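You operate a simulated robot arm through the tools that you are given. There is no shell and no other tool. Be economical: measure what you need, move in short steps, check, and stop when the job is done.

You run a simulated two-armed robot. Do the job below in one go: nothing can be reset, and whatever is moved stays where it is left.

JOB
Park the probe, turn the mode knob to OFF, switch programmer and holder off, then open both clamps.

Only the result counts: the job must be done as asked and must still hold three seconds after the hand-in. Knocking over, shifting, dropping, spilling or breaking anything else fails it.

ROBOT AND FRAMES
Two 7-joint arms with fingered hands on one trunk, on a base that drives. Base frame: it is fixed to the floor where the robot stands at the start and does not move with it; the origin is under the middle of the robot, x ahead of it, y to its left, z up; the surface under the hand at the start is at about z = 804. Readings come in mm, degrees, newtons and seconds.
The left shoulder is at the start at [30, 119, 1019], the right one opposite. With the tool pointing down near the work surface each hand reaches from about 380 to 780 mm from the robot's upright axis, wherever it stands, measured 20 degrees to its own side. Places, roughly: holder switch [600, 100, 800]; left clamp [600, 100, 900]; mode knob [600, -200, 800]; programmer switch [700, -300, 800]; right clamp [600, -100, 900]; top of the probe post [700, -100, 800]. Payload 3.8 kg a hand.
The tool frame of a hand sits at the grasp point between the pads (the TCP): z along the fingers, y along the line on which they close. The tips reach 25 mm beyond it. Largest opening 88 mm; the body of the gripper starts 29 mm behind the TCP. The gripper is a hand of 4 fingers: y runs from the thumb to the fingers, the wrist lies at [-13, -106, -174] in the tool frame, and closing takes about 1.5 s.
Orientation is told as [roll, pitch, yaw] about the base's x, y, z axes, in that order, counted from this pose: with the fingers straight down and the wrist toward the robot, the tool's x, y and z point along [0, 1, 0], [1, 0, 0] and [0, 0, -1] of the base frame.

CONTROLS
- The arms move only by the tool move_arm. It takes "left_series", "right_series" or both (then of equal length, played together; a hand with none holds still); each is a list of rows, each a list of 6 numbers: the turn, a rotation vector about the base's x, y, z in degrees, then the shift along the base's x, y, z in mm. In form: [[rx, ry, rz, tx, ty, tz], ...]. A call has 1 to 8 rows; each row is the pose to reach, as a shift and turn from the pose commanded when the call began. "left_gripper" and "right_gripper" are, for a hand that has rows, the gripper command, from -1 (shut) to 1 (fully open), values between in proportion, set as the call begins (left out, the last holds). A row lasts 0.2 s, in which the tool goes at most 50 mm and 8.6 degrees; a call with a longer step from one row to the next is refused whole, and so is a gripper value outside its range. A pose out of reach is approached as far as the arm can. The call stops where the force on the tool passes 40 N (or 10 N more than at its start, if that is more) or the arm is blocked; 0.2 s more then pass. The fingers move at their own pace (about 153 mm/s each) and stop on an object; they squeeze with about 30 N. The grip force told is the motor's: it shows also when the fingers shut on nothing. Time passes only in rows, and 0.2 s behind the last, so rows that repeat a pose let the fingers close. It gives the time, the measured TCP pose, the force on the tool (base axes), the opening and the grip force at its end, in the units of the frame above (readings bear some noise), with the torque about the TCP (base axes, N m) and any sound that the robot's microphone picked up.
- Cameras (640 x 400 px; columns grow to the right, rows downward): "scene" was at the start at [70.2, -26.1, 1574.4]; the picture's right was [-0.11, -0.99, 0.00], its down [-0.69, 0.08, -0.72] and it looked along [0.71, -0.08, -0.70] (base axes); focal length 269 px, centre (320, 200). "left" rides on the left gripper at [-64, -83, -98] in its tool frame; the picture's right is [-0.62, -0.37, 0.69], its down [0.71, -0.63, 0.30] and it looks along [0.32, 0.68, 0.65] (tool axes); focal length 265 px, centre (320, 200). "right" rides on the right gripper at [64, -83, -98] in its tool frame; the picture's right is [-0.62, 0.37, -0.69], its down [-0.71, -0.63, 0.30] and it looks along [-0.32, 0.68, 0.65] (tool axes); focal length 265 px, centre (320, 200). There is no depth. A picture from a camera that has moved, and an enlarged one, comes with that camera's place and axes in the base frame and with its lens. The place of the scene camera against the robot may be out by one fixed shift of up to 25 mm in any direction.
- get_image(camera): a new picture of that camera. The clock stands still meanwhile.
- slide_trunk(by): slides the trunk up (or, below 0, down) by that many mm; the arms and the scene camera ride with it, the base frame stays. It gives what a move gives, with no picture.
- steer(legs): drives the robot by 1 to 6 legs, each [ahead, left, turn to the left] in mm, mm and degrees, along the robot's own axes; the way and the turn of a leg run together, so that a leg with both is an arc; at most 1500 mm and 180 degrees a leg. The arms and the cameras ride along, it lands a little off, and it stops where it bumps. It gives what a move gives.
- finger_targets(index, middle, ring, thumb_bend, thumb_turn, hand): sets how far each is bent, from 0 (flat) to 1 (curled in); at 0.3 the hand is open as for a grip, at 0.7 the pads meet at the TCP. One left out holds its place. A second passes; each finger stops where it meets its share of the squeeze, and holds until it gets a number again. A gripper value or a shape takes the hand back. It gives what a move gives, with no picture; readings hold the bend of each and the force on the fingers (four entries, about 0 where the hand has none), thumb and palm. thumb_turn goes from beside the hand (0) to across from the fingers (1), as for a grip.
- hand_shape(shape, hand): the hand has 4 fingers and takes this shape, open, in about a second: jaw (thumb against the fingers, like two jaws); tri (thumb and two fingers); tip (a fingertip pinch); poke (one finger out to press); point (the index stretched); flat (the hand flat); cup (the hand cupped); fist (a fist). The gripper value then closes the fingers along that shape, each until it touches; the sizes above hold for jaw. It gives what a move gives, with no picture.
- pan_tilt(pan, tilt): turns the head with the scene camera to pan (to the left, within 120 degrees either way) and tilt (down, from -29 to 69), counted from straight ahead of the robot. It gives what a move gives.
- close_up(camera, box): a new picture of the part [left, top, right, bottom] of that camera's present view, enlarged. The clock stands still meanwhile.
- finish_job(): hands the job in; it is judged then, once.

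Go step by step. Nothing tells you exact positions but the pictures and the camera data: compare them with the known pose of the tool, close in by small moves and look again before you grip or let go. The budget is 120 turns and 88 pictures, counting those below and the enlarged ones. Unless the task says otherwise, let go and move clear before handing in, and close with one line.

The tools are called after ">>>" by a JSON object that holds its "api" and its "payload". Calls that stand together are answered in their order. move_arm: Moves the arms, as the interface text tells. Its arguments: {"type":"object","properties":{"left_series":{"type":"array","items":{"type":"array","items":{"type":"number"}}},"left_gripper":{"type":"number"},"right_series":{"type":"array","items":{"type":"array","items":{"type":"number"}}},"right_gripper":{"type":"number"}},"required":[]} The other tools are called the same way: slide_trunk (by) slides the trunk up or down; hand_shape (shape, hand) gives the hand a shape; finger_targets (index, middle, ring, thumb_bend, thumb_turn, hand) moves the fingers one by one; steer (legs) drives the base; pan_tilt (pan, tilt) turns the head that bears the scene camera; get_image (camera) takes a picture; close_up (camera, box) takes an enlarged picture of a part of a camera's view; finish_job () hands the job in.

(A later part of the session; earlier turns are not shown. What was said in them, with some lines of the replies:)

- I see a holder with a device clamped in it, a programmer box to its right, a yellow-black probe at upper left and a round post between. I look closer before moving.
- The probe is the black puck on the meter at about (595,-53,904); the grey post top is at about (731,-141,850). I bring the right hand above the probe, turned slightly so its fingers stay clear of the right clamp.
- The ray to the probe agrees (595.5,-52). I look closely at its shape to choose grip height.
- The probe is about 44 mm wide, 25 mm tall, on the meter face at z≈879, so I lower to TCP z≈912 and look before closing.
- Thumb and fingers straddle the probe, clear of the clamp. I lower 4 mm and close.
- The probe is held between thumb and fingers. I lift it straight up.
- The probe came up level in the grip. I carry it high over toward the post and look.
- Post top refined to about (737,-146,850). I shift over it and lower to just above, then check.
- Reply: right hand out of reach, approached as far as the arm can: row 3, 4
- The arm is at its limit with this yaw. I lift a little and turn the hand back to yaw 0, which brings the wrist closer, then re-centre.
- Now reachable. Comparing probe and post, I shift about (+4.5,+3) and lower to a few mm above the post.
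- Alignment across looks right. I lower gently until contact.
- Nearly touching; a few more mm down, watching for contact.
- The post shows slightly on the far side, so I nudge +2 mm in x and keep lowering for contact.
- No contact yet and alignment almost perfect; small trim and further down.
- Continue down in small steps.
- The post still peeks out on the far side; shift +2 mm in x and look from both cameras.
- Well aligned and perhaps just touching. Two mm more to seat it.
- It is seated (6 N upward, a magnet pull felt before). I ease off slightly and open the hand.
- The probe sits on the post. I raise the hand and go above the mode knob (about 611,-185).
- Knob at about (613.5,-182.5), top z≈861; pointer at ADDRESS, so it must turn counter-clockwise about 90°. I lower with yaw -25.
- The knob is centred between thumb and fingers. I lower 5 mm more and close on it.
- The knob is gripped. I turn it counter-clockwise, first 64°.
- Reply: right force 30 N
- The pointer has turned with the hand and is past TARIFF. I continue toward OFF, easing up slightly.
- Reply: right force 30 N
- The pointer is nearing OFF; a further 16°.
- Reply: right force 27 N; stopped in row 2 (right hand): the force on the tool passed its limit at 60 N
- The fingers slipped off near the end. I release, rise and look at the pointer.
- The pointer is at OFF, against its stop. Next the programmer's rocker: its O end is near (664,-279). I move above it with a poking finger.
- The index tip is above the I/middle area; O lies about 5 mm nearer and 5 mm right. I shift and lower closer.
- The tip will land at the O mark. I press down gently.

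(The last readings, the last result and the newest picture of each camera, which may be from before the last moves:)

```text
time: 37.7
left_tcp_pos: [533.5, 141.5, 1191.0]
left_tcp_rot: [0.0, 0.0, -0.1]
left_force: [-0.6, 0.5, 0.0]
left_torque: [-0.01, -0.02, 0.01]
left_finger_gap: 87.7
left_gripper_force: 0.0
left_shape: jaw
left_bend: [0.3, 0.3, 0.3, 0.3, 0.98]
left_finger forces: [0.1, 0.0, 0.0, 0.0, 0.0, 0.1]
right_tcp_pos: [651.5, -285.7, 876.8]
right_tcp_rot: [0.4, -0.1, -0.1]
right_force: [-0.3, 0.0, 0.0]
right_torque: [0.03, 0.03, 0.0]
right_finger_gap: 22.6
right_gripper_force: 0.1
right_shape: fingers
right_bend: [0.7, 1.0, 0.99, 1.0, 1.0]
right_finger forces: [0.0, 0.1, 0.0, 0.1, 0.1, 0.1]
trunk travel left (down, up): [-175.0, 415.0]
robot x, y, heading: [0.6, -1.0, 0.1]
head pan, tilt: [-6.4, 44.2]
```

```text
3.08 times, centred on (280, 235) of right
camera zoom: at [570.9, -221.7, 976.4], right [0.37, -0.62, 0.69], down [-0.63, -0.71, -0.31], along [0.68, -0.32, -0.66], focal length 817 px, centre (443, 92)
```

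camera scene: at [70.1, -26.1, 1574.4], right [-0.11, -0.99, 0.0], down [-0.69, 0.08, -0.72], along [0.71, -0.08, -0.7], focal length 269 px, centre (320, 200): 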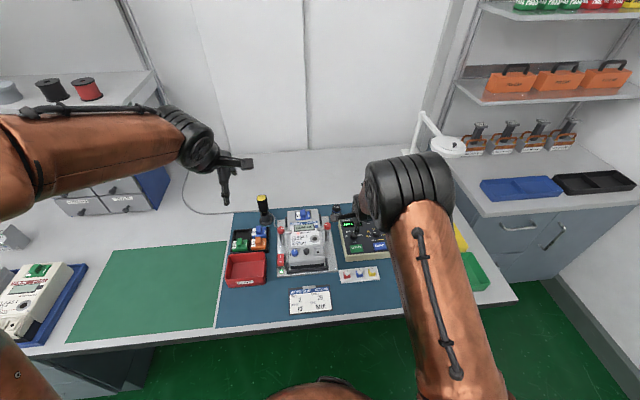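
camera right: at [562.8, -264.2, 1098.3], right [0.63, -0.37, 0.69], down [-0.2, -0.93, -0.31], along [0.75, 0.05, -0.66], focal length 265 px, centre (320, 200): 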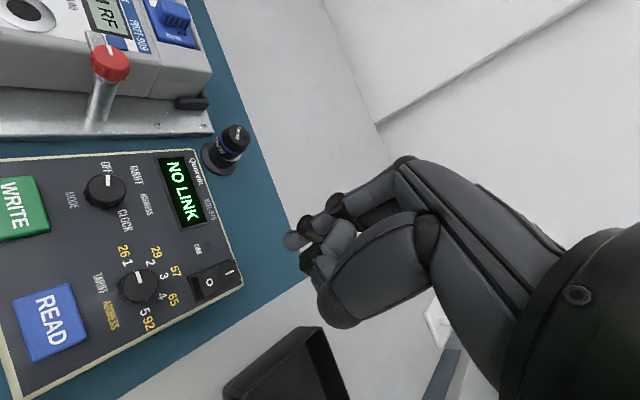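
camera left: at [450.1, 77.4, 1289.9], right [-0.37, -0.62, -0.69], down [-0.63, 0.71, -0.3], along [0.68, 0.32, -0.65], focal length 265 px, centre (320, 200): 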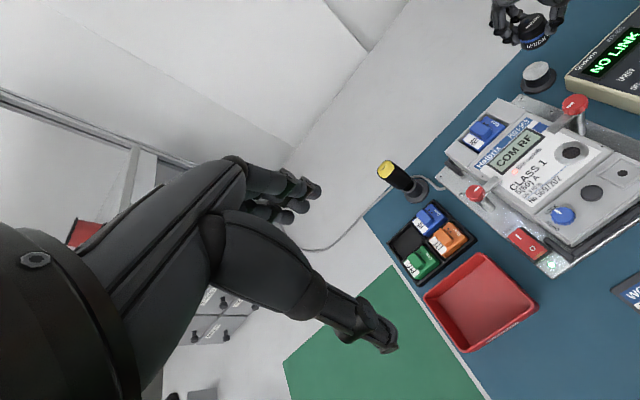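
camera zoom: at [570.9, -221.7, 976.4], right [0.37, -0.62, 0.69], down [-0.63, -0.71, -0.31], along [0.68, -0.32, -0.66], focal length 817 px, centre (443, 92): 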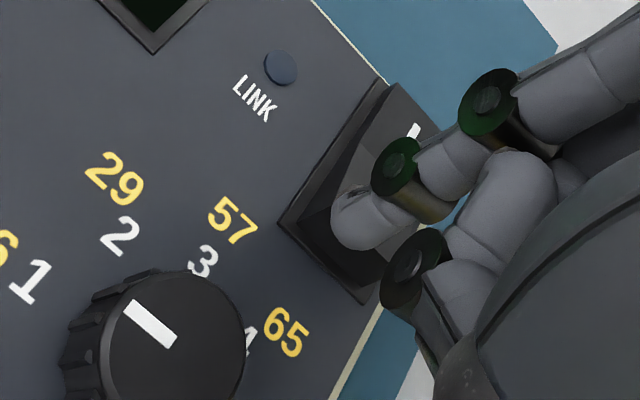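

Not yet in contact and a bit too near the rocker's front edge; I shift 4 mm back and press on.

>>> {"api": "move_arm", "payload": {"right_series": [[0, 0, 0, 4, 0, 0], [0, 0, 0, 4, 0, -3], [0, 0, 0, 4, 0, -6], [0, 0, 0, 4, 0, -9], [0, 0, 0, 4, 0, -12]]}}

>>> {"api": "close_up", "payload": {"camera": "right", "box": [200, 170, 360, 300]}}

```text
time: 38.9
left_tcp_pos: [533.7, 141.9, 1192.6]
left_tcp_rot: [-0.1, 0.0, 0.0]
left_force: [0.8, 0.7, -0.2]
left_torque: [0.01, 0.0, 0.02]
left_finger_gap: 87.8
left_gripper_force: 0.0
left_shape: jaw
left_bend: [0.3, 0.3, 0.3, 0.3, 0.98]
left_finger forces: [0.0, 0.1, 0.1, 0.1, 0.1, 0.1]
right_tcp_pos: [658.8, -285.9, 869.7]
right_tcp_rot: [0.2, -0.5, 0.0]
right_force: [3.7, 1.7, 16.6]
right_torque: [0.14, -0.09, -0.01]
right_finger_gap: 21.6
right_gripper_force: 8.2
right_shape: fingers
right_bend: [0.7, 1.0, 0.99, 1.0, 1.0]
right_finger forces: [16.4, 0.0, 0.0, 0.0, 0.0, 0.0]
trunk travel left (down, up): [-175.0, 415.0]
robot x, y, heading: [1.7, 0.7, 0.2]
head pan, tilt: [-6.4, 44.2]
heard: click
```

```text
3.08 times, centred on (280, 235) of right
camera zoom: at [575.7, -220.5, 968.0], right [0.36, -0.62, 0.69], down [-0.63, -0.71, -0.31], along [0.69, -0.32, -0.65], focal length 817 px, centre (443, 92)
```

zoom: 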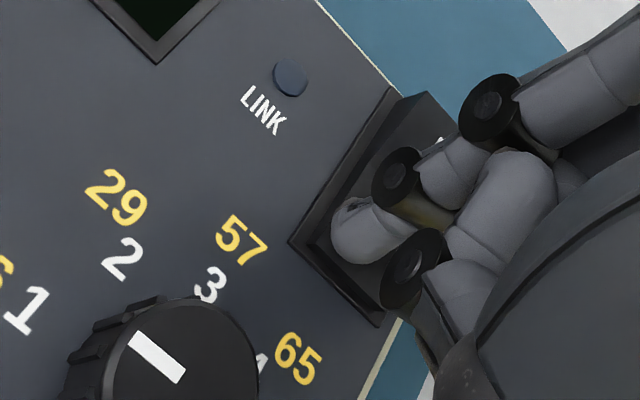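

A click was heard: the programmer rocker flipped. I withdraw the right hand upward and shape the left hand for the holder switch.

>>> {"api": "move_arm", "payload": {"right_series": [[0, 0, 0, 0, 0, 15], [0, 0, 0, 0, 0, 50], [0, 0, 0, -20, -20, 90], [0, 0, 0, -50, -40, 120], [0, 0, 0, -80, -60, 140]]}}

>>> {"api": "hand_shape", "payload": {"hand": "left", "shape": "poke"}}

>>> {"api": "finger_targets", "payload": {"hand": "left", "middle": 1}}

>>> {"api": "move_arm", "payload": {"left_series": [[0, 0, 0, 1, -12, -45], [0, 0, 0, 2, -24, -92], [0, 0, 0, 4, -37, -139], [0, 0, 0, 5, -50, -186], [0, 0, 0, 6, -63, -233], [0, 0, 0, 8, -76, -270], [0, 0, 0, 8, -76, -285], [0, 0, 0, 8, -76, -285]]}}

>>> {"api": "get_image", "payload": {"camera": "left"}}

>>> {"api": "close_up", "payload": {"camera": "scene", "box": [240, 180, 420, 290]}}

```text
time: 40.1
left_tcp_pos: [533.2, 140.8, 1192.5]
left_tcp_rot: [0.0, -0.1, 0.0]
left_force: [0.5, 0.0, -0.3]
left_torque: [-0.03, 0.01, 0.02]
left_finger_gap: 87.6
left_gripper_force: 0.1
left_shape: jaw
left_bend: [0.3, 0.3, 0.3, 0.3, 0.98]
left_finger forces: [0.1, 0.0, 0.0, 0.1, 0.0, 0.0]
right_tcp_pos: [573.3, -347.4, 1007.7]
right_tcp_rot: [0.3, -0.1, 0.2]
right_force: [-0.7, 0.8, -0.1]
right_torque: [-0.02, -0.01, 0.01]
right_finger_gap: 22.8
right_gripper_force: 0.1
right_shape: fingers
right_bend: [0.7, 1.0, 0.99, 1.0, 1.0]
right_finger forces: [0.1, 0.0, 0.0, 0.0, 0.1, 0.0]
trunk travel left (down, up): [-175.0, 415.0]
robot x, y, heading: [2.2, 1.2, 0.0]
head pan, tilt: [-6.4, 44.2]
```

```text
time: 41.0
left_tcp_pos: [533.1, 142.8, 1190.6]
left_tcp_rot: [0.0, 0.0, 0.0]
left_force: [0.3, -0.2, -0.7]
left_torque: [-0.02, 0.01, -0.01]
left_finger_gap: 0.0
left_gripper_force: 0.1
left_shape: poke
left_bend: [0.7, 0.7, 0.99, 1.0, 1.0]
left_finger forces: [0.0, 0.0, 0.0, 0.0, 0.1, 0.1]
right_tcp_pos: [575.0, -346.9, 1006.5]
right_tcp_rot: [0.5, -0.1, 0.0]
right_force: [0.1, 0.2, 0.3]
right_torque: [0.02, 0.01, -0.01]
right_finger_gap: 22.4
right_gripper_force: 0.0
right_shape: fingers
right_bend: [0.7, 1.0, 0.99, 1.0, 1.0]
right_finger forces: [0.1, 0.0, 0.0, 0.0, 0.1, 0.0]
trunk travel left (down, up): [-175.0, 415.0]
robot x, y, heading: [-0.6, 2.0, -0.1]
head pan, tilt: [-6.4, 44.2]
```

```text
time: 42.0
left_tcp_pos: [533.7, 142.6, 1190.9]
left_tcp_rot: [0.1, 0.0, 0.0]
left_force: [0.0, -0.2, -0.4]
left_torque: [-0.06, 0.01, 0.01]
left_finger_gap: 22.6
left_gripper_force: 0.0
left_shape: fingers
left_bend: [0.7, 1.0, 0.99, 1.0, 1.0]
left_finger forces: [0.0, 0.0, 0.0, 0.1, 0.0, 0.1]
right_tcp_pos: [574.6, -348.6, 1006.3]
right_tcp_rot: [0.5, 0.0, 0.0]
right_force: [-0.6, 0.1, 0.3]
right_torque: [0.01, -0.01, 0.0]
right_finger_gap: 22.5
right_gripper_force: 0.0
right_shape: fingers
right_bend: [0.7, 1.0, 0.99, 1.0, 1.0]
right_finger forces: [0.1, 0.0, 0.0, 0.0, 0.0, 0.0]
trunk travel left (down, up): [-175.0, 415.0]
robot x, y, heading: [-3.0, -1.6, 0.4]
head pan, tilt: [-6.4, 44.2]
```

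```text
time: 43.8
left_tcp_pos: [542.7, 64.8, 904.5]
left_tcp_rot: [0.0, 0.0, 0.0]
left_force: [-0.2, 0.2, -0.1]
left_torque: [-0.01, 0.01, -0.03]
left_finger_gap: 22.7
left_gripper_force: 0.0
left_shape: fingers
left_bend: [0.7, 1.0, 0.99, 1.0, 1.0]
left_finger forces: [0.1, 0.0, 0.0, 0.0, 0.0, 0.0]
right_tcp_pos: [574.9, -346.6, 1007.2]
right_tcp_rot: [0.3, -0.1, 0.0]
right_force: [0.1, 1.1, 0.1]
right_torque: [-0.01, -0.03, 0.03]
right_finger_gap: 22.7
right_gripper_force: 0.1
right_shape: fingers
right_bend: [0.7, 1.0, 0.99, 1.0, 1.0]
right_finger forces: [0.1, 0.1, 0.0, 0.1, 0.0, 0.1]
trunk travel left (down, up): [-175.0, 415.0]
robot x, y, heading: [-0.8, 0.1, -0.1]
head pan, tilt: [-6.4, 44.2]
```

```text
20 pictures are left
camera left: at [458.4, -0.8, 1003.7], right [-0.37, -0.62, -0.69], down [-0.63, 0.71, -0.3], along [0.68, 0.32, -0.65], focal length 265 px, centre (320, 200)
```

left: 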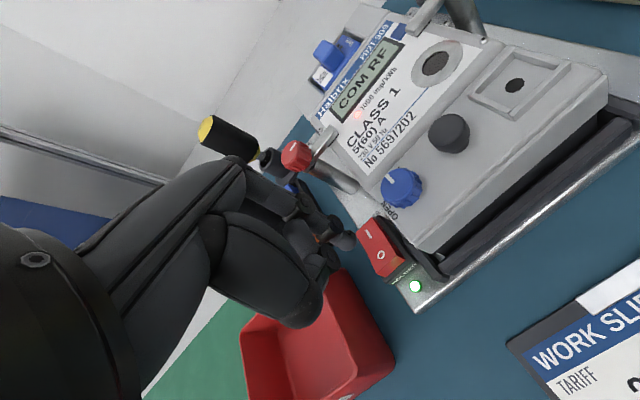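

```text
3.56 times, centred on (330, 235) of scene
camera zoom: at [70.3, -26.5, 1574.4], right [-0.11, -0.99, 0.0], down [-0.69, 0.08, -0.72], along [0.71, -0.08, -0.7], focal length 956 px, centre (284, 76)
```

zoom: 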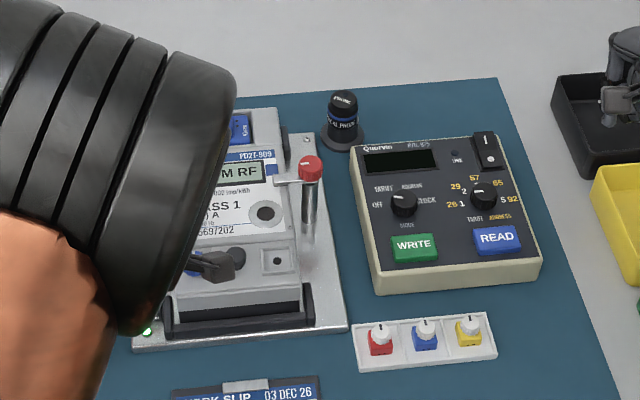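

The programmer is dark now. The left index tip is right above the holder's O mark; I press straight down.

>>> {"api": "move_arm", "payload": {"left_series": [[0, 0, 0, -1, 0, -15], [0, 0, 0, -1, 0, -28], [0, 0, 0, -1, 0, -34], [0, 0, 0, -1, 0, -38], [0, 0, 0, -1, 0, -42], [0, 0, 0, -1, 0, -45], [0, 0, 0, -1, 0, -48]]}}

>>> {"api": "get_image", "payload": {"camera": "left"}}

```text
time: 45.4
left_tcp_pos: [541.1, 67.0, 858.2]
left_tcp_rot: [0.0, 0.1, 0.0]
left_force: [0.2, 0.0, -0.3]
left_torque: [-0.03, 0.01, -0.01]
left_finger_gap: 22.4
left_gripper_force: 0.1
left_shape: fingers
left_bend: [0.7, 1.0, 0.99, 1.0, 1.0]
left_finger forces: [0.1, 0.0, 0.0, 0.0, 0.0, 0.0]
right_tcp_pos: [575.0, -348.4, 1005.9]
right_tcp_rot: [0.3, 0.1, 0.1]
right_force: [0.3, 0.3, 0.6]
right_torque: [-0.02, 0.01, 0.01]
right_finger_gap: 22.6
right_gripper_force: 0.0
right_shape: fingers
right_bend: [0.7, 1.0, 0.99, 1.0, 1.0]
right_finger forces: [0.0, 0.2, 0.1, 0.0, 0.0, 0.0]
trunk travel left (down, up): [-175.0, 415.0]
robot x, y, heading: [-2.8, -2.3, 0.1]
head pan, tilt: [-6.4, 44.2]
heard: click
```

```text
18 pictures are left
camera left: at [456.6, 1.7, 957.2], right [-0.37, -0.62, -0.69], down [-0.63, 0.71, -0.3], along [0.68, 0.32, -0.65], focal length 265 px, centre (320, 200)
```

left: 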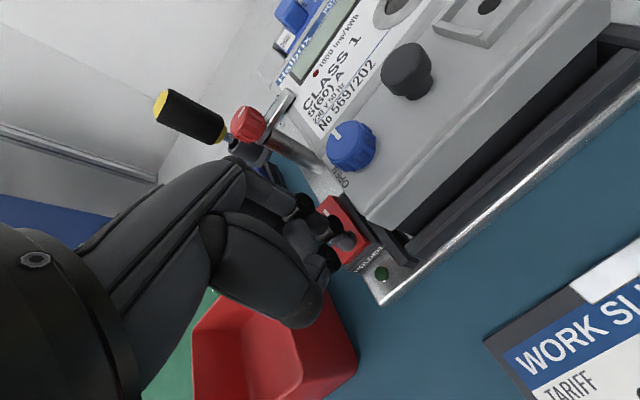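

Click, and the holder LED is dark. Now the clamps: I retreat the left hand and bring the right hand, open in jaw, over the right clamp's red knob (about 635,-97,895).

>>> {"api": "hand_shape", "payload": {"hand": "right", "shape": "jaw"}}

>>> {"api": "move_arm", "payload": {"left_series": [[0, 0, 0, 0, 0, 25], [0, 0, 0, 0, 10, 65], [0, 0, 0, -20, 40, 100], [0, 0, 0, -40, 80, 125], [0, 0, 0, -50, 115, 150], [0, 0, 0, -50, 140, 180], [0, 0, 0, -50, 140, 180], [0, 0, 0, -50, 140, 180]], "right_series": [[0, 0, -2, 8, 36, 10], [0, 0, -4, 16, 72, 10], [0, 0, -6, 24, 108, 10], [0, 0, -8, 32, 144, 0], [0, 0, -10, 40, 180, -10], [0, 0, -12, 48, 216, -20], [0, 0, -15, 58, 245, -40], [0, 0, -15, 60, 250, -50]], "right_gripper": 0.4}}

>>> {"api": "get_image", "payload": {"camera": "right"}}

```text
time: 46.3
left_tcp_pos: [539.5, 68.3, 859.5]
left_tcp_rot: [-0.1, -0.1, 0.0]
left_force: [0.3, -0.1, -0.2]
left_torque: [-0.01, 0.01, 0.03]
left_finger_gap: 22.7
left_gripper_force: 0.0
left_shape: fingers
left_bend: [0.7, 1.0, 0.99, 1.0, 1.0]
left_finger forces: [0.0, 0.1, 0.1, 0.1, 0.0, 0.0]
right_tcp_pos: [574.9, -347.7, 1006.7]
right_tcp_rot: [0.4, 0.0, 0.1]
right_force: [-0.3, 0.0, -1.1]
right_torque: [0.01, 0.0, 0.02]
right_finger_gap: 87.7
right_gripper_force: 0.1
right_shape: jaw
right_bend: [0.3, 0.3, 0.3, 0.3, 0.98]
right_finger forces: [0.1, 0.0, 0.0, 0.0, 0.1, 0.0]
trunk travel left (down, up): [-175.0, 415.0]
robot x, y, heading: [0.3, -1.5, 0.1]
head pan, tilt: [-6.4, 44.2]
```

```text
refused: row 3 steps farther than a row can; nothing moved
```

```text
17 pictures are left
camera right: at [493.1, -283.7, 1105.5], right [0.37, -0.62, 0.69], down [-0.63, -0.71, -0.31], along [0.68, -0.32, -0.66], focal length 265 px, centre (320, 200)
```

right: 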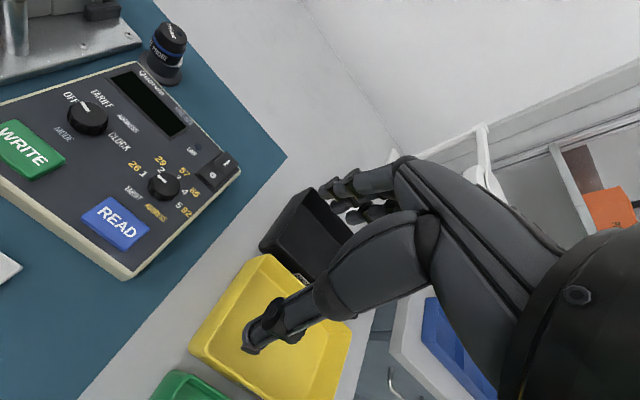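

The move was refused for one too-long step (a picture was spent); I repeat it with smaller steps.

>>> {"api": "move_arm", "payload": {"left_series": [[0, 0, 0, 0, 0, 25], [0, 0, 0, 0, 5, 65], [0, 0, 0, -10, 25, 95], [0, 0, 0, -25, 50, 125], [0, 0, 0, -40, 80, 150], [0, 0, 0, -50, 110, 170], [0, 0, 0, -50, 140, 180], [0, 0, 0, -50, 140, 180]], "right_series": [[0, 0, -2, 8, 36, 10], [0, 0, -4, 16, 72, 10], [0, 0, -6, 24, 108, 10], [0, 0, -8, 32, 144, 0], [0, 0, -10, 40, 180, -10], [0, 0, -12, 48, 216, -20], [0, 0, -15, 58, 245, -40], [0, 0, -15, 60, 250, -50]], "right_gripper": 0.4}}

>>> {"api": "get_image", "payload": {"camera": "right"}}

```text
time: 48.1
left_tcp_pos: [490.9, 203.9, 1037.9]
left_tcp_rot: [0.1, 0.0, 0.0]
left_force: [0.8, 0.5, 0.5]
left_torque: [0.01, -0.01, -0.01]
left_finger_gap: 22.5
left_gripper_force: 0.1
left_shape: fingers
left_bend: [0.7, 1.0, 0.99, 1.0, 1.0]
left_finger forces: [0.1, 0.0, 0.0, 0.1, 0.0, 0.0]
right_tcp_pos: [636.7, -95.5, 955.6]
right_tcp_rot: [0.6, -0.1, -15.0]
right_force: [-0.4, 0.5, -0.3]
right_torque: [0.01, 0.02, 0.02]
right_finger_gap: 62.1
right_gripper_force: 0.0
right_shape: jaw
right_bend: [0.28, 0.37, 0.34, 0.58, 0.99]
right_finger forces: [0.0, 0.0, 0.1, 0.0, 0.0, 0.0]
trunk travel left (down, up): [-175.0, 415.0]
robot x, y, heading: [-0.6, -0.1, 0.2]
head pan, tilt: [-6.4, 44.2]
```

```text
16 pictures are left
camera right: at [574.5, -12.8, 1055.3], right [0.19, -0.7, 0.69], down [-0.79, -0.52, -0.31], along [0.58, -0.49, -0.66], focal length 265 px, centre (320, 200)
```

right: 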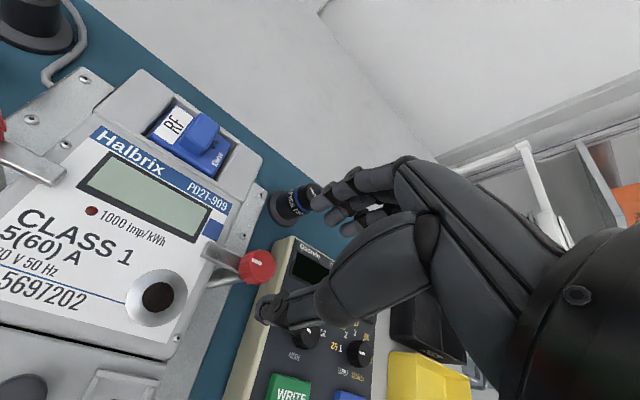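

The knob is centred at about (635,-94.5). I lower to it and close.

>>> {"api": "move_arm", "payload": {"right_series": [[0, 0, 0, 0, 1, -20], [0, 0, 0, 0, 1, -36], [0, 0, 0, 0, 1, -46], [0, 0, 0, 0, 1, -46]]}}

>>> {"api": "move_arm", "payload": {"right_series": [[0, 0, 0, 0, 0, 0], [0, 0, 0, 0, 0, 0], [0, 0, 0, 0, 0, 0], [0, 0, 0, 0, 0, 0], [0, 0, 0, 0, 0, 0], [0, 0, 0, 0, 0, 0]], "right_gripper": -1}}

>>> {"api": "close_up", "payload": {"camera": "right", "box": [200, 170, 400, 320]}}

```text
time: 49.1
left_tcp_pos: [489.4, 205.3, 1039.2]
left_tcp_rot: [0.0, 0.0, 0.1]
left_force: [0.1, 0.0, 0.2]
left_torque: [0.02, 0.0, 0.04]
left_finger_gap: 22.6
left_gripper_force: 0.0
left_shape: fingers
left_bend: [0.7, 1.0, 0.99, 1.0, 1.0]
left_finger forces: [0.0, 0.1, 0.0, 0.0, 0.0, 0.0]
right_tcp_pos: [637.0, -94.4, 907.8]
right_tcp_rot: [0.4, -0.1, -15.0]
right_force: [-0.7, 0.4, 0.3]
right_torque: [-0.01, 0.02, 0.02]
right_finger_gap: 62.0
right_gripper_force: 0.1
right_shape: jaw
right_bend: [0.28, 0.37, 0.34, 0.58, 0.99]
right_finger forces: [0.0, 0.0, 0.0, 0.0, 0.1, 0.0]
trunk travel left (down, up): [-175.0, 415.0]
robot x, y, heading: [3.0, 0.9, -0.2]
head pan, tilt: [-6.4, 44.2]
```

```text
time: 50.5
left_tcp_pos: [490.4, 203.5, 1038.7]
left_tcp_rot: [0.1, 0.0, 0.0]
left_force: [0.7, -0.1, 0.2]
left_torque: [0.0, -0.02, 0.01]
left_finger_gap: 22.3
left_gripper_force: 0.0
left_shape: fingers
left_bend: [0.7, 1.0, 0.99, 1.0, 1.0]
left_finger forces: [0.0, 0.0, 0.0, 0.1, 0.0, 0.2]
right_tcp_pos: [637.2, -93.3, 908.4]
right_tcp_rot: [0.3, -0.1, -14.9]
right_force: [-2.7, 4.8, -3.6]
right_torque: [0.06, 0.04, 0.0]
right_finger_gap: 12.7
right_gripper_force: 30.3
right_shape: jaw
right_bend: [0.72, 0.61, 0.7, 0.75, 1.0]
right_finger forces: [13.1, 9.0, 0.0, 0.0, 25.3, 0.0]
trunk travel left (down, up): [-175.0, 415.0]
robot x, y, heading: [1.5, 4.2, 0.0]
head pan, tilt: [-6.4, 44.2]
```

```text
2.67 times, centred on (300, 245) of right
camera zoom: at [574.1, -9.7, 1007.6], right [0.2, -0.7, 0.69], down [-0.79, -0.53, -0.31], along [0.58, -0.49, -0.66], focal length 708 px, centre (373, 80)
```

zoom: 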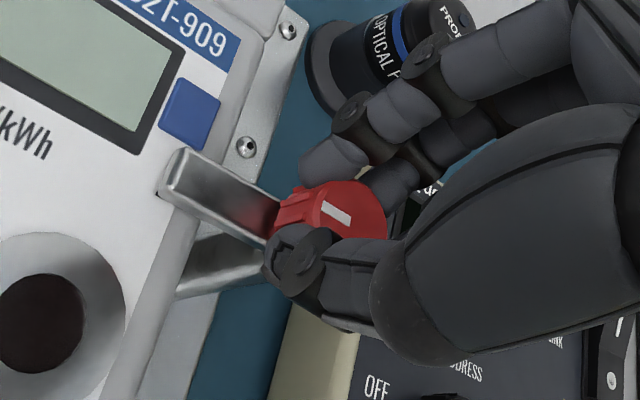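

The knob is gripped. I try a short counter-clockwise turn and watch the torque and the bar.

>>> {"api": "move_arm", "payload": {"right_series": [[0, 0, 8, 0.1, 0.4, 0], [0, 0, 16, 0.1, 0.8, 0], [0, 0, 24, 0.1, 1.2, 0], [0, 0, 32, 0, 1.7, 0]]}}

>>> {"api": "close_up", "payload": {"camera": "right", "box": [180, 150, 400, 315]}}

```text
time: 51.5
left_tcp_pos: [490.5, 203.5, 1038.8]
left_tcp_rot: [0.0, 0.1, 0.0]
left_force: [0.9, -0.6, 0.0]
left_torque: [-0.02, -0.01, 0.01]
left_finger_gap: 22.4
left_gripper_force: 0.1
left_shape: fingers
left_bend: [0.7, 1.0, 0.99, 1.0, 1.0]
left_finger forces: [0.0, 0.1, 0.0, 0.0, 0.0, 0.1]
right_tcp_pos: [636.2, -94.3, 909.0]
right_tcp_rot: [0.3, 0.1, 17.0]
right_force: [-1.2, -1.8, -5.4]
right_torque: [-0.05, -0.01, -0.07]
right_finger_gap: 11.9
right_gripper_force: 30.5
right_shape: jaw
right_bend: [0.72, 0.63, 0.7, 0.76, 0.98]
right_finger forces: [13.7, 8.2, 0.0, 0.0, 22.3, 0.0]
trunk travel left (down, up): [-175.0, 415.0]
robot x, y, heading: [1.1, 2.2, 0.1]
head pan, tilt: [-6.4, 44.2]
```

```text
2.42 times, centred on (290, 232) of right
camera zoom: at [539.6, -57.6, 1007.8], right [0.54, -0.49, 0.69], down [-0.39, -0.87, -0.31], along [0.75, -0.1, -0.66], focal length 643 px, centre (393, 121)
```

zoom: 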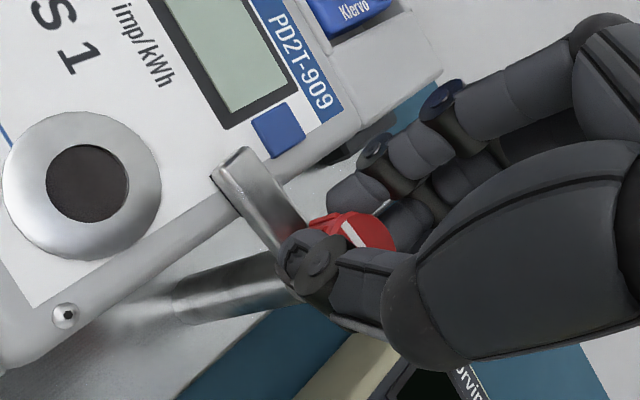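

The bar and the knob's mark are rotating counter-clockwise with the hand. I continue.

>>> {"api": "move_arm", "payload": {"right_series": [[0, 0, 8, -0.2, 0.4, 0], [0, 0, 16, -0.4, 0.8, 0], [0, 0, 24, -0.6, 1.1, 0], [0, 0, 32, -0.9, 1.4, 0], [0, 0, 40, -1.2, 1.6, 0], [0, 0, 48, -1.6, 1.8, 0], [0, 0, 56, -2, 2, 0], [0, 0, 64, -2.4, 2.1, 0]]}}

>>> {"api": "close_up", "payload": {"camera": "scene", "box": [270, 190, 370, 260]}}

```text
time: 53.3
left_tcp_pos: [490.8, 204.8, 1038.3]
left_tcp_rot: [-0.1, 0.0, 0.0]
left_force: [-0.8, -0.7, 0.1]
left_torque: [-0.03, -0.01, -0.02]
left_finger_gap: 22.7
left_gripper_force: 0.1
left_shape: fingers
left_bend: [0.7, 1.0, 0.99, 1.0, 1.0]
left_finger forces: [0.0, 0.1, 0.0, 0.0, 0.0, 0.1]
right_tcp_pos: [635.6, -90.0, 909.0]
right_tcp_rot: [0.4, -0.2, 81.2]
right_force: [1.6, 6.2, 0.4]
right_torque: [0.08, -0.03, 0.04]
right_finger_gap: 9.7
right_gripper_force: 29.9
right_shape: jaw
right_bend: [0.72, 0.73, 0.7, 0.82, 0.97]
right_finger forces: [0.0, 3.4, 0.0, 0.1, 0.1, 0.1]
trunk travel left (down, up): [-175.0, 415.0]
robot x, y, heading: [0.3, 1.0, -0.1]
head pan, tilt: [-6.4, 44.2]
```

```text
5.71 times, centred on (320, 225) of scene
camera zoom: at [70.9, -24.9, 1574.4], right [-0.11, -0.99, 0.0], down [-0.69, 0.08, -0.72], along [0.71, -0.08, -0.7], focal length 1537 px, centre (320, 57)
```

zoom: 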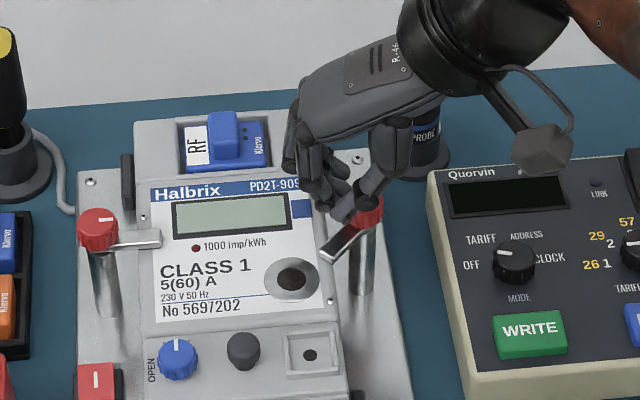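

The grip slipped after about 55°; the bar now points half toward the robot. I open, rise, turn back to yaw 40 and regrip slightly lower.

>>> {"api": "move_arm", "payload": {"right_series": [[0, 0, 0, 0, 0, 0], [0, 0, 0, 0, 0, 0], [0, 0, 0, 0, 0, 10], [0, 0, -8, 0.5, -0.5, 28], [0, 0, -16, 1, -1, 28], [0, 0, -24, 1.6, -1.3, 28], [0, 0, -32, 1.6, -1.3, 28], [0, 0, -40, 1.6, -1.3, 28]], "right_gripper": 0.4}}

>>> {"api": "close_up", "payload": {"camera": "right", "box": [180, 150, 400, 315]}}

```text
time: 55.1
left_tcp_pos: [491.6, 205.7, 1037.6]
left_tcp_rot: [0.0, 0.0, 0.1]
left_force: [-0.8, 0.8, 0.9]
left_torque: [0.01, 0.01, 0.0]
left_finger_gap: 22.3
left_gripper_force: 0.2
left_shape: fingers
left_bend: [0.7, 1.0, 0.99, 1.0, 1.0]
left_finger forces: [0.0, 0.0, 0.0, 0.0, 0.1, 0.0]
right_tcp_pos: [635.8, -93.1, 937.2]
right_tcp_rot: [0.4, -0.1, 40.7]
right_force: [0.4, -0.4, -0.7]
right_torque: [0.0, 0.02, 0.02]
right_finger_gap: 61.3
right_gripper_force: 0.1
right_shape: jaw
right_bend: [0.28, 0.37, 0.34, 0.58, 0.99]
right_finger forces: [0.0, 0.0, 0.1, 0.0, 0.0, 0.0]
trunk travel left (down, up): [-175.0, 415.0]
robot x, y, heading: [-1.5, 3.8, 0.0]
head pan, tilt: [-6.4, 44.2]
```

```text
2.42 times, centred on (290, 232) of right
camera zoom: at [533.1, -98.4, 1036.2], right [0.69, -0.23, 0.69], down [-0.01, -0.95, -0.31], along [0.73, 0.21, -0.65], focal length 643 px, centre (393, 121)
```

zoom: 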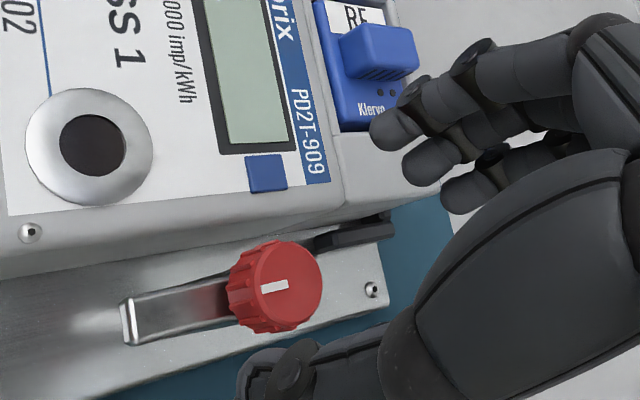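

The right clamp's bar now points along the meter's side, clear of it: open. I withdraw the right hand and bring the left hand, jaw open, over the left clamp.

>>> {"api": "hand_shape", "payload": {"hand": "left", "shape": "jaw"}}

>>> {"api": "move_arm", "payload": {"right_series": [[0, 0, 0, 0, 0, 30], [0, 0, 0, 0, -10, 65], [0, 0, -5, -10, -45, 85], [0, 0, -10, -20, -85, 85], [0, 0, -15, -30, -125, 85], [0, 0, -20, -40, -165, 85], [0, 0, -25, -50, -205, 85], [0, 0, -30, -50, -235, 85]]}}

>>> {"api": "move_arm", "payload": {"left_series": [[0, 0, 2, 24, -25, -5], [0, 0, 4, 48, -50, -10], [0, 0, 6, 72, -75, -20], [0, 0, 8, 97, -100, -30], [0, 0, 11, 121, -125, -50], [0, 0, 15, 145, -150, -75], [0, 0, 15, 145, -150, -82], [0, 0, 15, 145, -150, -82]], "left_gripper": 0.4}}

>>> {"api": "get_image", "payload": {"camera": "left"}}

```text
time: 56.0
left_tcp_pos: [488.9, 204.5, 1038.4]
left_tcp_rot: [0.0, -0.1, -0.1]
left_force: [0.0, 0.3, 0.1]
left_torque: [-0.01, 0.01, -0.01]
left_finger_gap: 87.9
left_gripper_force: 0.1
left_shape: jaw
left_bend: [0.3, 0.3, 0.3, 0.3, 0.98]
left_finger forces: [0.1, 0.0, 0.0, 0.0, 0.1, 0.1]
right_tcp_pos: [636.2, -92.9, 936.7]
right_tcp_rot: [0.5, -0.2, 41.1]
right_force: [0.2, 0.0, 0.0]
right_torque: [0.01, 0.01, 0.04]
right_finger_gap: 61.3
right_gripper_force: 0.0
right_shape: jaw
right_bend: [0.28, 0.37, 0.34, 0.58, 0.99]
right_finger forces: [0.1, 0.0, 0.0, 0.0, 0.0, 0.1]
trunk travel left (down, up): [-175.0, 415.0]
robot x, y, heading: [1.3, 5.0, -0.1]
head pan, tilt: [-6.4, 44.2]
```

```text
time: 57.8
left_tcp_pos: [490.1, 203.9, 1039.4]
left_tcp_rot: [0.0, 0.1, 0.1]
left_force: [-0.3, 0.5, -0.2]
left_torque: [0.02, 0.0, 0.0]
left_finger_gap: 87.7
left_gripper_force: 0.1
left_shape: jaw
left_bend: [0.3, 0.3, 0.3, 0.3, 0.98]
left_finger forces: [0.0, 0.0, 0.1, 0.1, 0.0, 0.0]
right_tcp_pos: [587.6, -328.1, 1021.9]
right_tcp_rot: [0.5, 0.0, 11.0]
right_force: [0.6, 0.0, 0.0]
right_torque: [0.03, -0.01, -0.01]
right_finger_gap: 61.1
right_gripper_force: 0.1
right_shape: jaw
right_bend: [0.28, 0.37, 0.34, 0.58, 0.99]
right_finger forces: [0.0, 0.1, 0.0, 0.0, 0.1, 0.1]
trunk travel left (down, up): [-175.0, 415.0]
robot x, y, heading: [3.2, 0.7, 0.1]
head pan, tilt: [-6.4, 44.2]
```

```text
time: 59.6
left_tcp_pos: [635.4, 55.5, 956.2]
left_tcp_rot: [0.0, 0.0, 15.0]
left_force: [-0.7, 0.2, -0.7]
left_torque: [-0.02, 0.03, -0.01]
left_finger_gap: 61.9
left_gripper_force: 0.1
left_shape: jaw
left_bend: [0.28, 0.37, 0.34, 0.58, 0.99]
left_finger forces: [0.0, 0.1, 0.1, 0.0, 0.1, 0.0]
right_tcp_pos: [588.4, -328.2, 1021.3]
right_tcp_rot: [0.3, 0.0, 11.0]
right_force: [0.2, 0.3, 0.7]
right_torque: [0.01, -0.02, 0.0]
right_finger_gap: 61.2
right_gripper_force: 0.0
right_shape: jaw
right_bend: [0.28, 0.37, 0.34, 0.58, 0.99]
right_finger forces: [0.0, 0.1, 0.1, 0.1, 0.1, 0.0]
trunk travel left (down, up): [-175.0, 415.0]
robot x, y, heading: [-2.4, 0.7, 0.3]
head pan, tilt: [-6.4, 44.2]
```

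```text
11 pictures are left
camera left: at [571.3, -29.2, 1053.7], right [-0.2, -0.69, -0.69], down [-0.79, 0.53, -0.3], along [0.58, 0.49, -0.65], focal length 265 px, centre (320, 200)
```

left: 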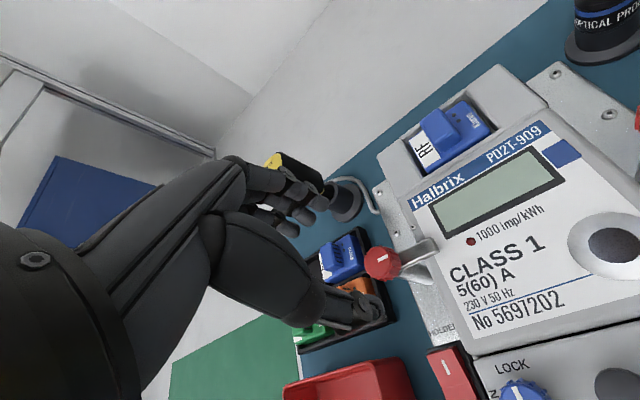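

The left knob sits in the view exactly mirrored to the right one. I lower and close on it.

>>> {"api": "move_arm", "payload": {"left_series": [[0, 0, 0, 0, -1, -20], [0, 0, 0, 0, -1, -36], [0, 0, 0, 0, -1, -48], [0, 0, 0, 0, -1, -48]]}}

>>> {"api": "move_arm", "payload": {"left_series": [[0, 0, 0, 0, 0, 0], [0, 0, 0, 0, 0, 0], [0, 0, 0, 0, 0, 0], [0, 0, 0, 0, 0, 0], [0, 0, 0, 0, 0, 0], [0, 0, 0, 0, 0, 0]], "left_gripper": -1}}

>>> {"api": "close_up", "payload": {"camera": "left", "box": [240, 170, 440, 320]}}

```text
time: 60.6
left_tcp_pos: [634.3, 55.9, 905.8]
left_tcp_rot: [-0.1, 0.1, 15.0]
left_force: [0.1, 0.0, -0.1]
left_torque: [0.01, 0.01, -0.02]
left_finger_gap: 61.8
left_gripper_force: 0.1
left_shape: jaw
left_bend: [0.28, 0.37, 0.34, 0.58, 0.99]
left_finger forces: [0.1, 0.1, 0.2, 0.0, 0.0, 0.0]
right_tcp_pos: [587.2, -327.7, 1021.7]
right_tcp_rot: [0.4, -0.1, 11.0]
right_force: [0.3, 0.5, 0.1]
right_torque: [-0.01, -0.02, 0.0]
right_finger_gap: 61.0
right_gripper_force: 0.1
right_shape: jaw
right_bend: [0.28, 0.37, 0.34, 0.58, 0.99]
right_finger forces: [0.0, 0.0, 0.0, 0.0, 0.0, 0.0]
trunk travel left (down, up): [-175.0, 415.0]
robot x, y, heading: [-0.1, -0.6, -0.2]
head pan, tilt: [-6.4, 44.2]
```

```text
time: 62.0
left_tcp_pos: [634.8, 53.3, 907.1]
left_tcp_rot: [0.1, 0.1, 15.0]
left_force: [-4.9, -2.3, -3.2]
left_torque: [-0.02, 0.08, -0.02]
left_finger_gap: 14.1
left_gripper_force: 29.6
left_shape: jaw
left_bend: [0.73, 0.61, 0.68, 0.74, 1.0]
left_finger forces: [15.1, 8.3, 0.0, 0.0, 28.0, 0.0]
right_tcp_pos: [588.4, -327.5, 1022.4]
right_tcp_rot: [0.4, -0.1, 11.1]
right_force: [-0.1, -1.2, 0.5]
right_torque: [0.0, 0.01, -0.01]
right_finger_gap: 61.6
right_gripper_force: 0.0
right_shape: jaw
right_bend: [0.28, 0.37, 0.34, 0.58, 0.99]
right_finger forces: [0.0, 0.1, 0.1, 0.0, 0.1, 0.0]
trunk travel left (down, up): [-175.0, 415.0]
robot x, y, heading: [-0.4, 4.4, 0.1]
head pan, tilt: [-6.4, 44.2]
```

```text
2.67 times, centred on (340, 245) of left
camera zoom: at [570.3, -29.2, 1005.1], right [-0.2, -0.69, -0.69], down [-0.79, 0.53, -0.3], along [0.58, 0.49, -0.65], focal length 708 px, centre (267, 80)
```

zoom: 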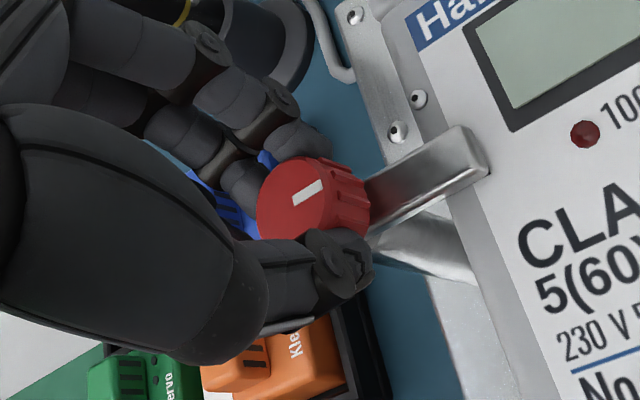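

Good grip. I turn it clockwise in the mirrored motion, 64° first.

>>> {"api": "move_arm", "payload": {"left_series": [[0, 0, -8, 0.1, -0.4, 0], [0, 0, -16, 0.1, -0.8, 0], [0, 0, -24, 0.1, -1.2, 0], [0, 0, -32, 0, -1.7, 0], [0, 0, -40, -0.2, -2.1, 0], [0, 0, -48, -0.4, -2.5, 0], [0, 0, -56, -0.6, -2.8, 0], [0, 0, -64, -0.9, -3.1, 0]]}}

>>> {"api": "move_arm", "payload": {"left_series": [[0, 0, -8, -0.3, -0.2, 0], [0, 0, -16, -0.7, -0.4, 0], [0, 0, -24, -1.1, -0.5, 0], [0, 0, -32, -1.5, -0.6, 0], [0, 0, -32, -1.5, -0.6, 0]]}}

>>> {"api": "close_up", "payload": {"camera": "left", "box": [240, 150, 460, 315]}}

```text
time: 63.8
left_tcp_pos: [634.6, 56.2, 906.4]
left_tcp_rot: [0.2, 0.1, -48.9]
left_force: [-6.4, 11.1, -8.0]
left_torque: [0.19, 0.13, 0.01]
left_finger_gap: 13.3
left_gripper_force: 29.7
left_shape: jaw
left_bend: [0.73, 0.63, 0.68, 0.74, 1.0]
left_finger forces: [13.2, 7.2, 0.0, 0.0, 32.3, 0.1]
right_tcp_pos: [588.4, -326.2, 1022.2]
right_tcp_rot: [0.4, 0.1, 11.1]
right_force: [0.5, -0.8, -0.7]
right_torque: [0.03, 0.0, 0.01]
right_finger_gap: 61.3
right_gripper_force: 0.0
right_shape: jaw
right_bend: [0.28, 0.37, 0.34, 0.58, 0.99]
right_finger forces: [0.1, 0.0, 0.1, 0.0, 0.0, 0.1]
trunk travel left (down, up): [-175.0, 415.0]
robot x, y, heading: [1.2, 2.6, 0.1]
head pan, tilt: [-6.4, 44.2]
```

```text
time: 65.0
left_tcp_pos: [634.4, 53.9, 906.8]
left_tcp_rot: [-0.1, 0.1, -80.9]
left_force: [4.4, 15.5, -5.4]
left_torque: [0.34, -0.11, 0.03]
left_finger_gap: 13.1
left_gripper_force: 29.9
left_shape: jaw
left_bend: [0.73, 0.63, 0.68, 0.73, 1.0]
left_finger forces: [11.2, 8.2, 0.0, 0.0, 33.5, 0.0]
right_tcp_pos: [590.3, -324.6, 1023.1]
right_tcp_rot: [0.4, -0.1, 11.1]
right_force: [0.2, 0.2, -0.4]
right_torque: [-0.01, 0.03, 0.01]
right_finger_gap: 61.4
right_gripper_force: 0.0
right_shape: jaw
right_bend: [0.28, 0.37, 0.34, 0.58, 0.99]
right_finger forces: [0.0, 0.0, 0.1, 0.0, 0.0, 0.0]
trunk travel left (down, up): [-175.0, 415.0]
robot x, y, heading: [-1.5, 1.0, 0.2]
head pan, tilt: [-6.4, 44.2]
```

```text
2.42 times, centred on (350, 232) of left
camera zoom: at [557.2, 126.5, 1005.8], right [-0.67, 0.27, -0.69], down [0.61, 0.73, -0.3], along [0.43, -0.62, -0.65], focal length 643 px, centre (247, 121)
```

zoom: 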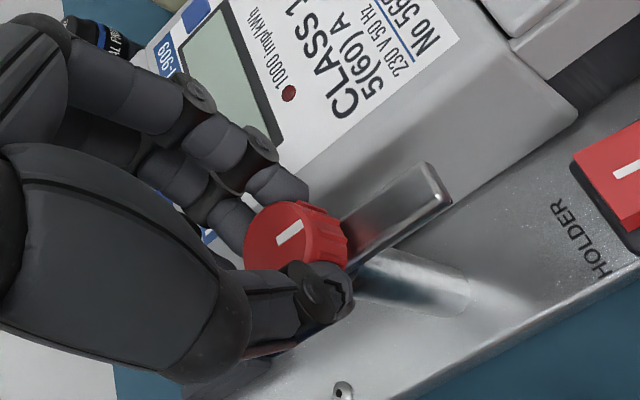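

The left bar also points along the side, off the meter. I open the hand and rise clear, then check everything.

>>> {"api": "move_arm", "payload": {"left_series": [[0, 0, 0, 0, 0, 1], [0, 0, 0, 0, 0, 1], [0, 0, 0, 0, 0, 3], [0, 0, 0, 0, 0, 15], [0, 0, 0, 0, 0, 45], [0, 0, 0, 0, 10, 85], [0, 0, 5, -20, 45, 110], [0, 0, 10, -40, 85, 130]], "left_gripper": 0.4}}

>>> {"api": "move_arm", "payload": {"left_series": [[0, 0, 8, -20, 40, 20], [0, 0, 16, -40, 80, 30], [0, 0, 24, -60, 120, 40], [0, 0, 32, -80, 140, 50]], "right_series": [[0, 0, 0, -20, -20, 10], [0, 0, 0, -40, -40, 20], [0, 0, 0, -60, -50, 30], [0, 0, 0, -80, -60, 40]]}}

>>> {"api": "close_up", "payload": {"camera": "scene", "box": [260, 185, 400, 285]}}

```text
time: 66.8
left_tcp_pos: [596.3, 138.2, 1037.6]
left_tcp_rot: [-0.1, 0.0, -71.1]
left_force: [-0.8, -0.1, 0.2]
left_torque: [0.02, -0.01, -0.02]
left_finger_gap: 61.1
left_gripper_force: 0.1
left_shape: jaw
left_bend: [0.27, 0.37, 0.34, 0.58, 0.99]
left_finger forces: [0.0, 0.0, 0.0, 0.0, 0.1, 0.0]
right_tcp_pos: [587.8, -328.9, 1021.9]
right_tcp_rot: [0.4, -0.1, 10.9]
right_force: [0.3, -0.2, 0.4]
right_torque: [-0.03, 0.01, 0.0]
right_finger_gap: 61.3
right_gripper_force: 0.0
right_shape: jaw
right_bend: [0.28, 0.37, 0.34, 0.58, 0.99]
right_finger forces: [0.0, 0.1, 0.0, 0.0, 0.1, 0.0]
trunk travel left (down, up): [-175.0, 415.0]
robot x, y, heading: [0.2, -1.1, 0.0]
head pan, tilt: [-6.4, 44.2]
```

```text
time: 67.8
left_tcp_pos: [512.2, 277.0, 1088.8]
left_tcp_rot: [0.1, 0.1, -39.0]
left_force: [-0.5, -0.5, 0.4]
left_torque: [-0.01, -0.01, 0.02]
left_finger_gap: 61.0
left_gripper_force: 0.2
left_shape: jaw
left_bend: [0.27, 0.37, 0.34, 0.58, 0.99]
left_finger forces: [0.0, 0.1, 0.1, 0.0, 0.0, 0.1]
right_tcp_pos: [504.7, -389.3, 1063.3]
right_tcp_rot: [0.4, -0.1, 11.1]
right_force: [-0.5, -0.3, 0.0]
right_torque: [0.02, -0.02, -0.01]
right_finger_gap: 61.3
right_gripper_force: 0.0
right_shape: jaw
right_bend: [0.28, 0.37, 0.34, 0.58, 0.99]
right_finger forces: [0.0, 0.0, 0.0, 0.0, 0.0, 0.0]
trunk travel left (down, up): [-175.0, 415.0]
robot x, y, heading: [0.4, -1.8, -0.1]
head pan, tilt: [-6.4, 44.2]
```

```text
4.00 times, centred on (330, 235) of scene
camera zoom: at [68.6, -26.8, 1574.5], right [-0.11, -0.99, 0.0], down [-0.69, 0.08, -0.72], along [0.71, -0.08, -0.7], focal length 1076 px, centre (280, 60)
```

zoom: 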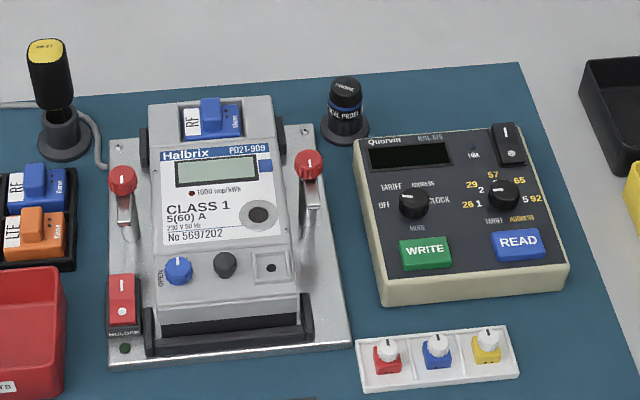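

Both clamps are open, both devices dark, probe parked. I check the mode knob once more in detail.

>>> {"api": "close_up", "payload": {"camera": "scene", "box": [348, 223, 378, 242]}}

>>> {"api": "close_up", "payload": {"camera": "right", "box": [0, 0, 320, 200]}}

```text
16.00 times, centred on (363, 232) of scene
camera zoom: at [68.6, -26.8, 1574.5], right [-0.11, -0.99, 0.0], down [-0.69, 0.08, -0.72], along [0.71, -0.08, -0.7], focal length 4303 px, centre (-368, -320)
```

zoom: 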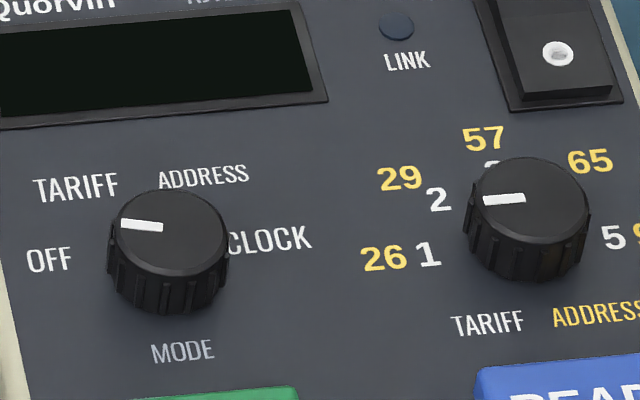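

```text
2.00 times, centred on (160, 100) of right
camera zoom: at [412.1, -342.7, 1161.6], right [0.48, -0.54, 0.69], down [-0.48, -0.82, -0.31], along [0.73, -0.18, -0.66], focal length 531 px, centre (640, 400)
```

zoom: 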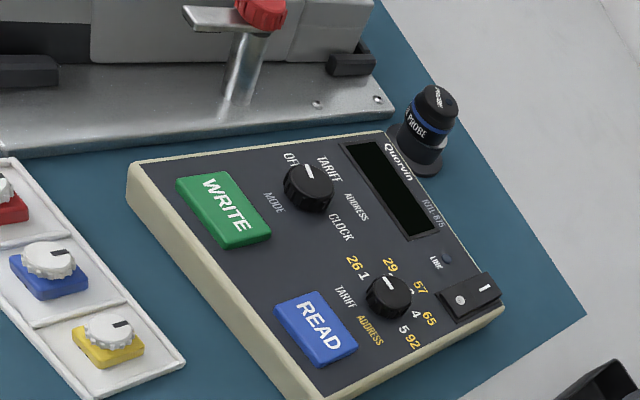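

All checks agree: the mode pointer is on OFF, both rockers are on O with displays and LED dark, the probe is on its post and both clamp bars are clear. Both hands are away, so I hand in.

>>> {"api": "finish_job", "payload": {}}

```text
The job is handed in.
```

I handed the job in with everything done: the probe is parked on its post, the mode knob is at OFF, the programmer and holder are off, and both clamps are open. The mode knob and clamp positions are judged from the pictures; nothing confirmed them directly.
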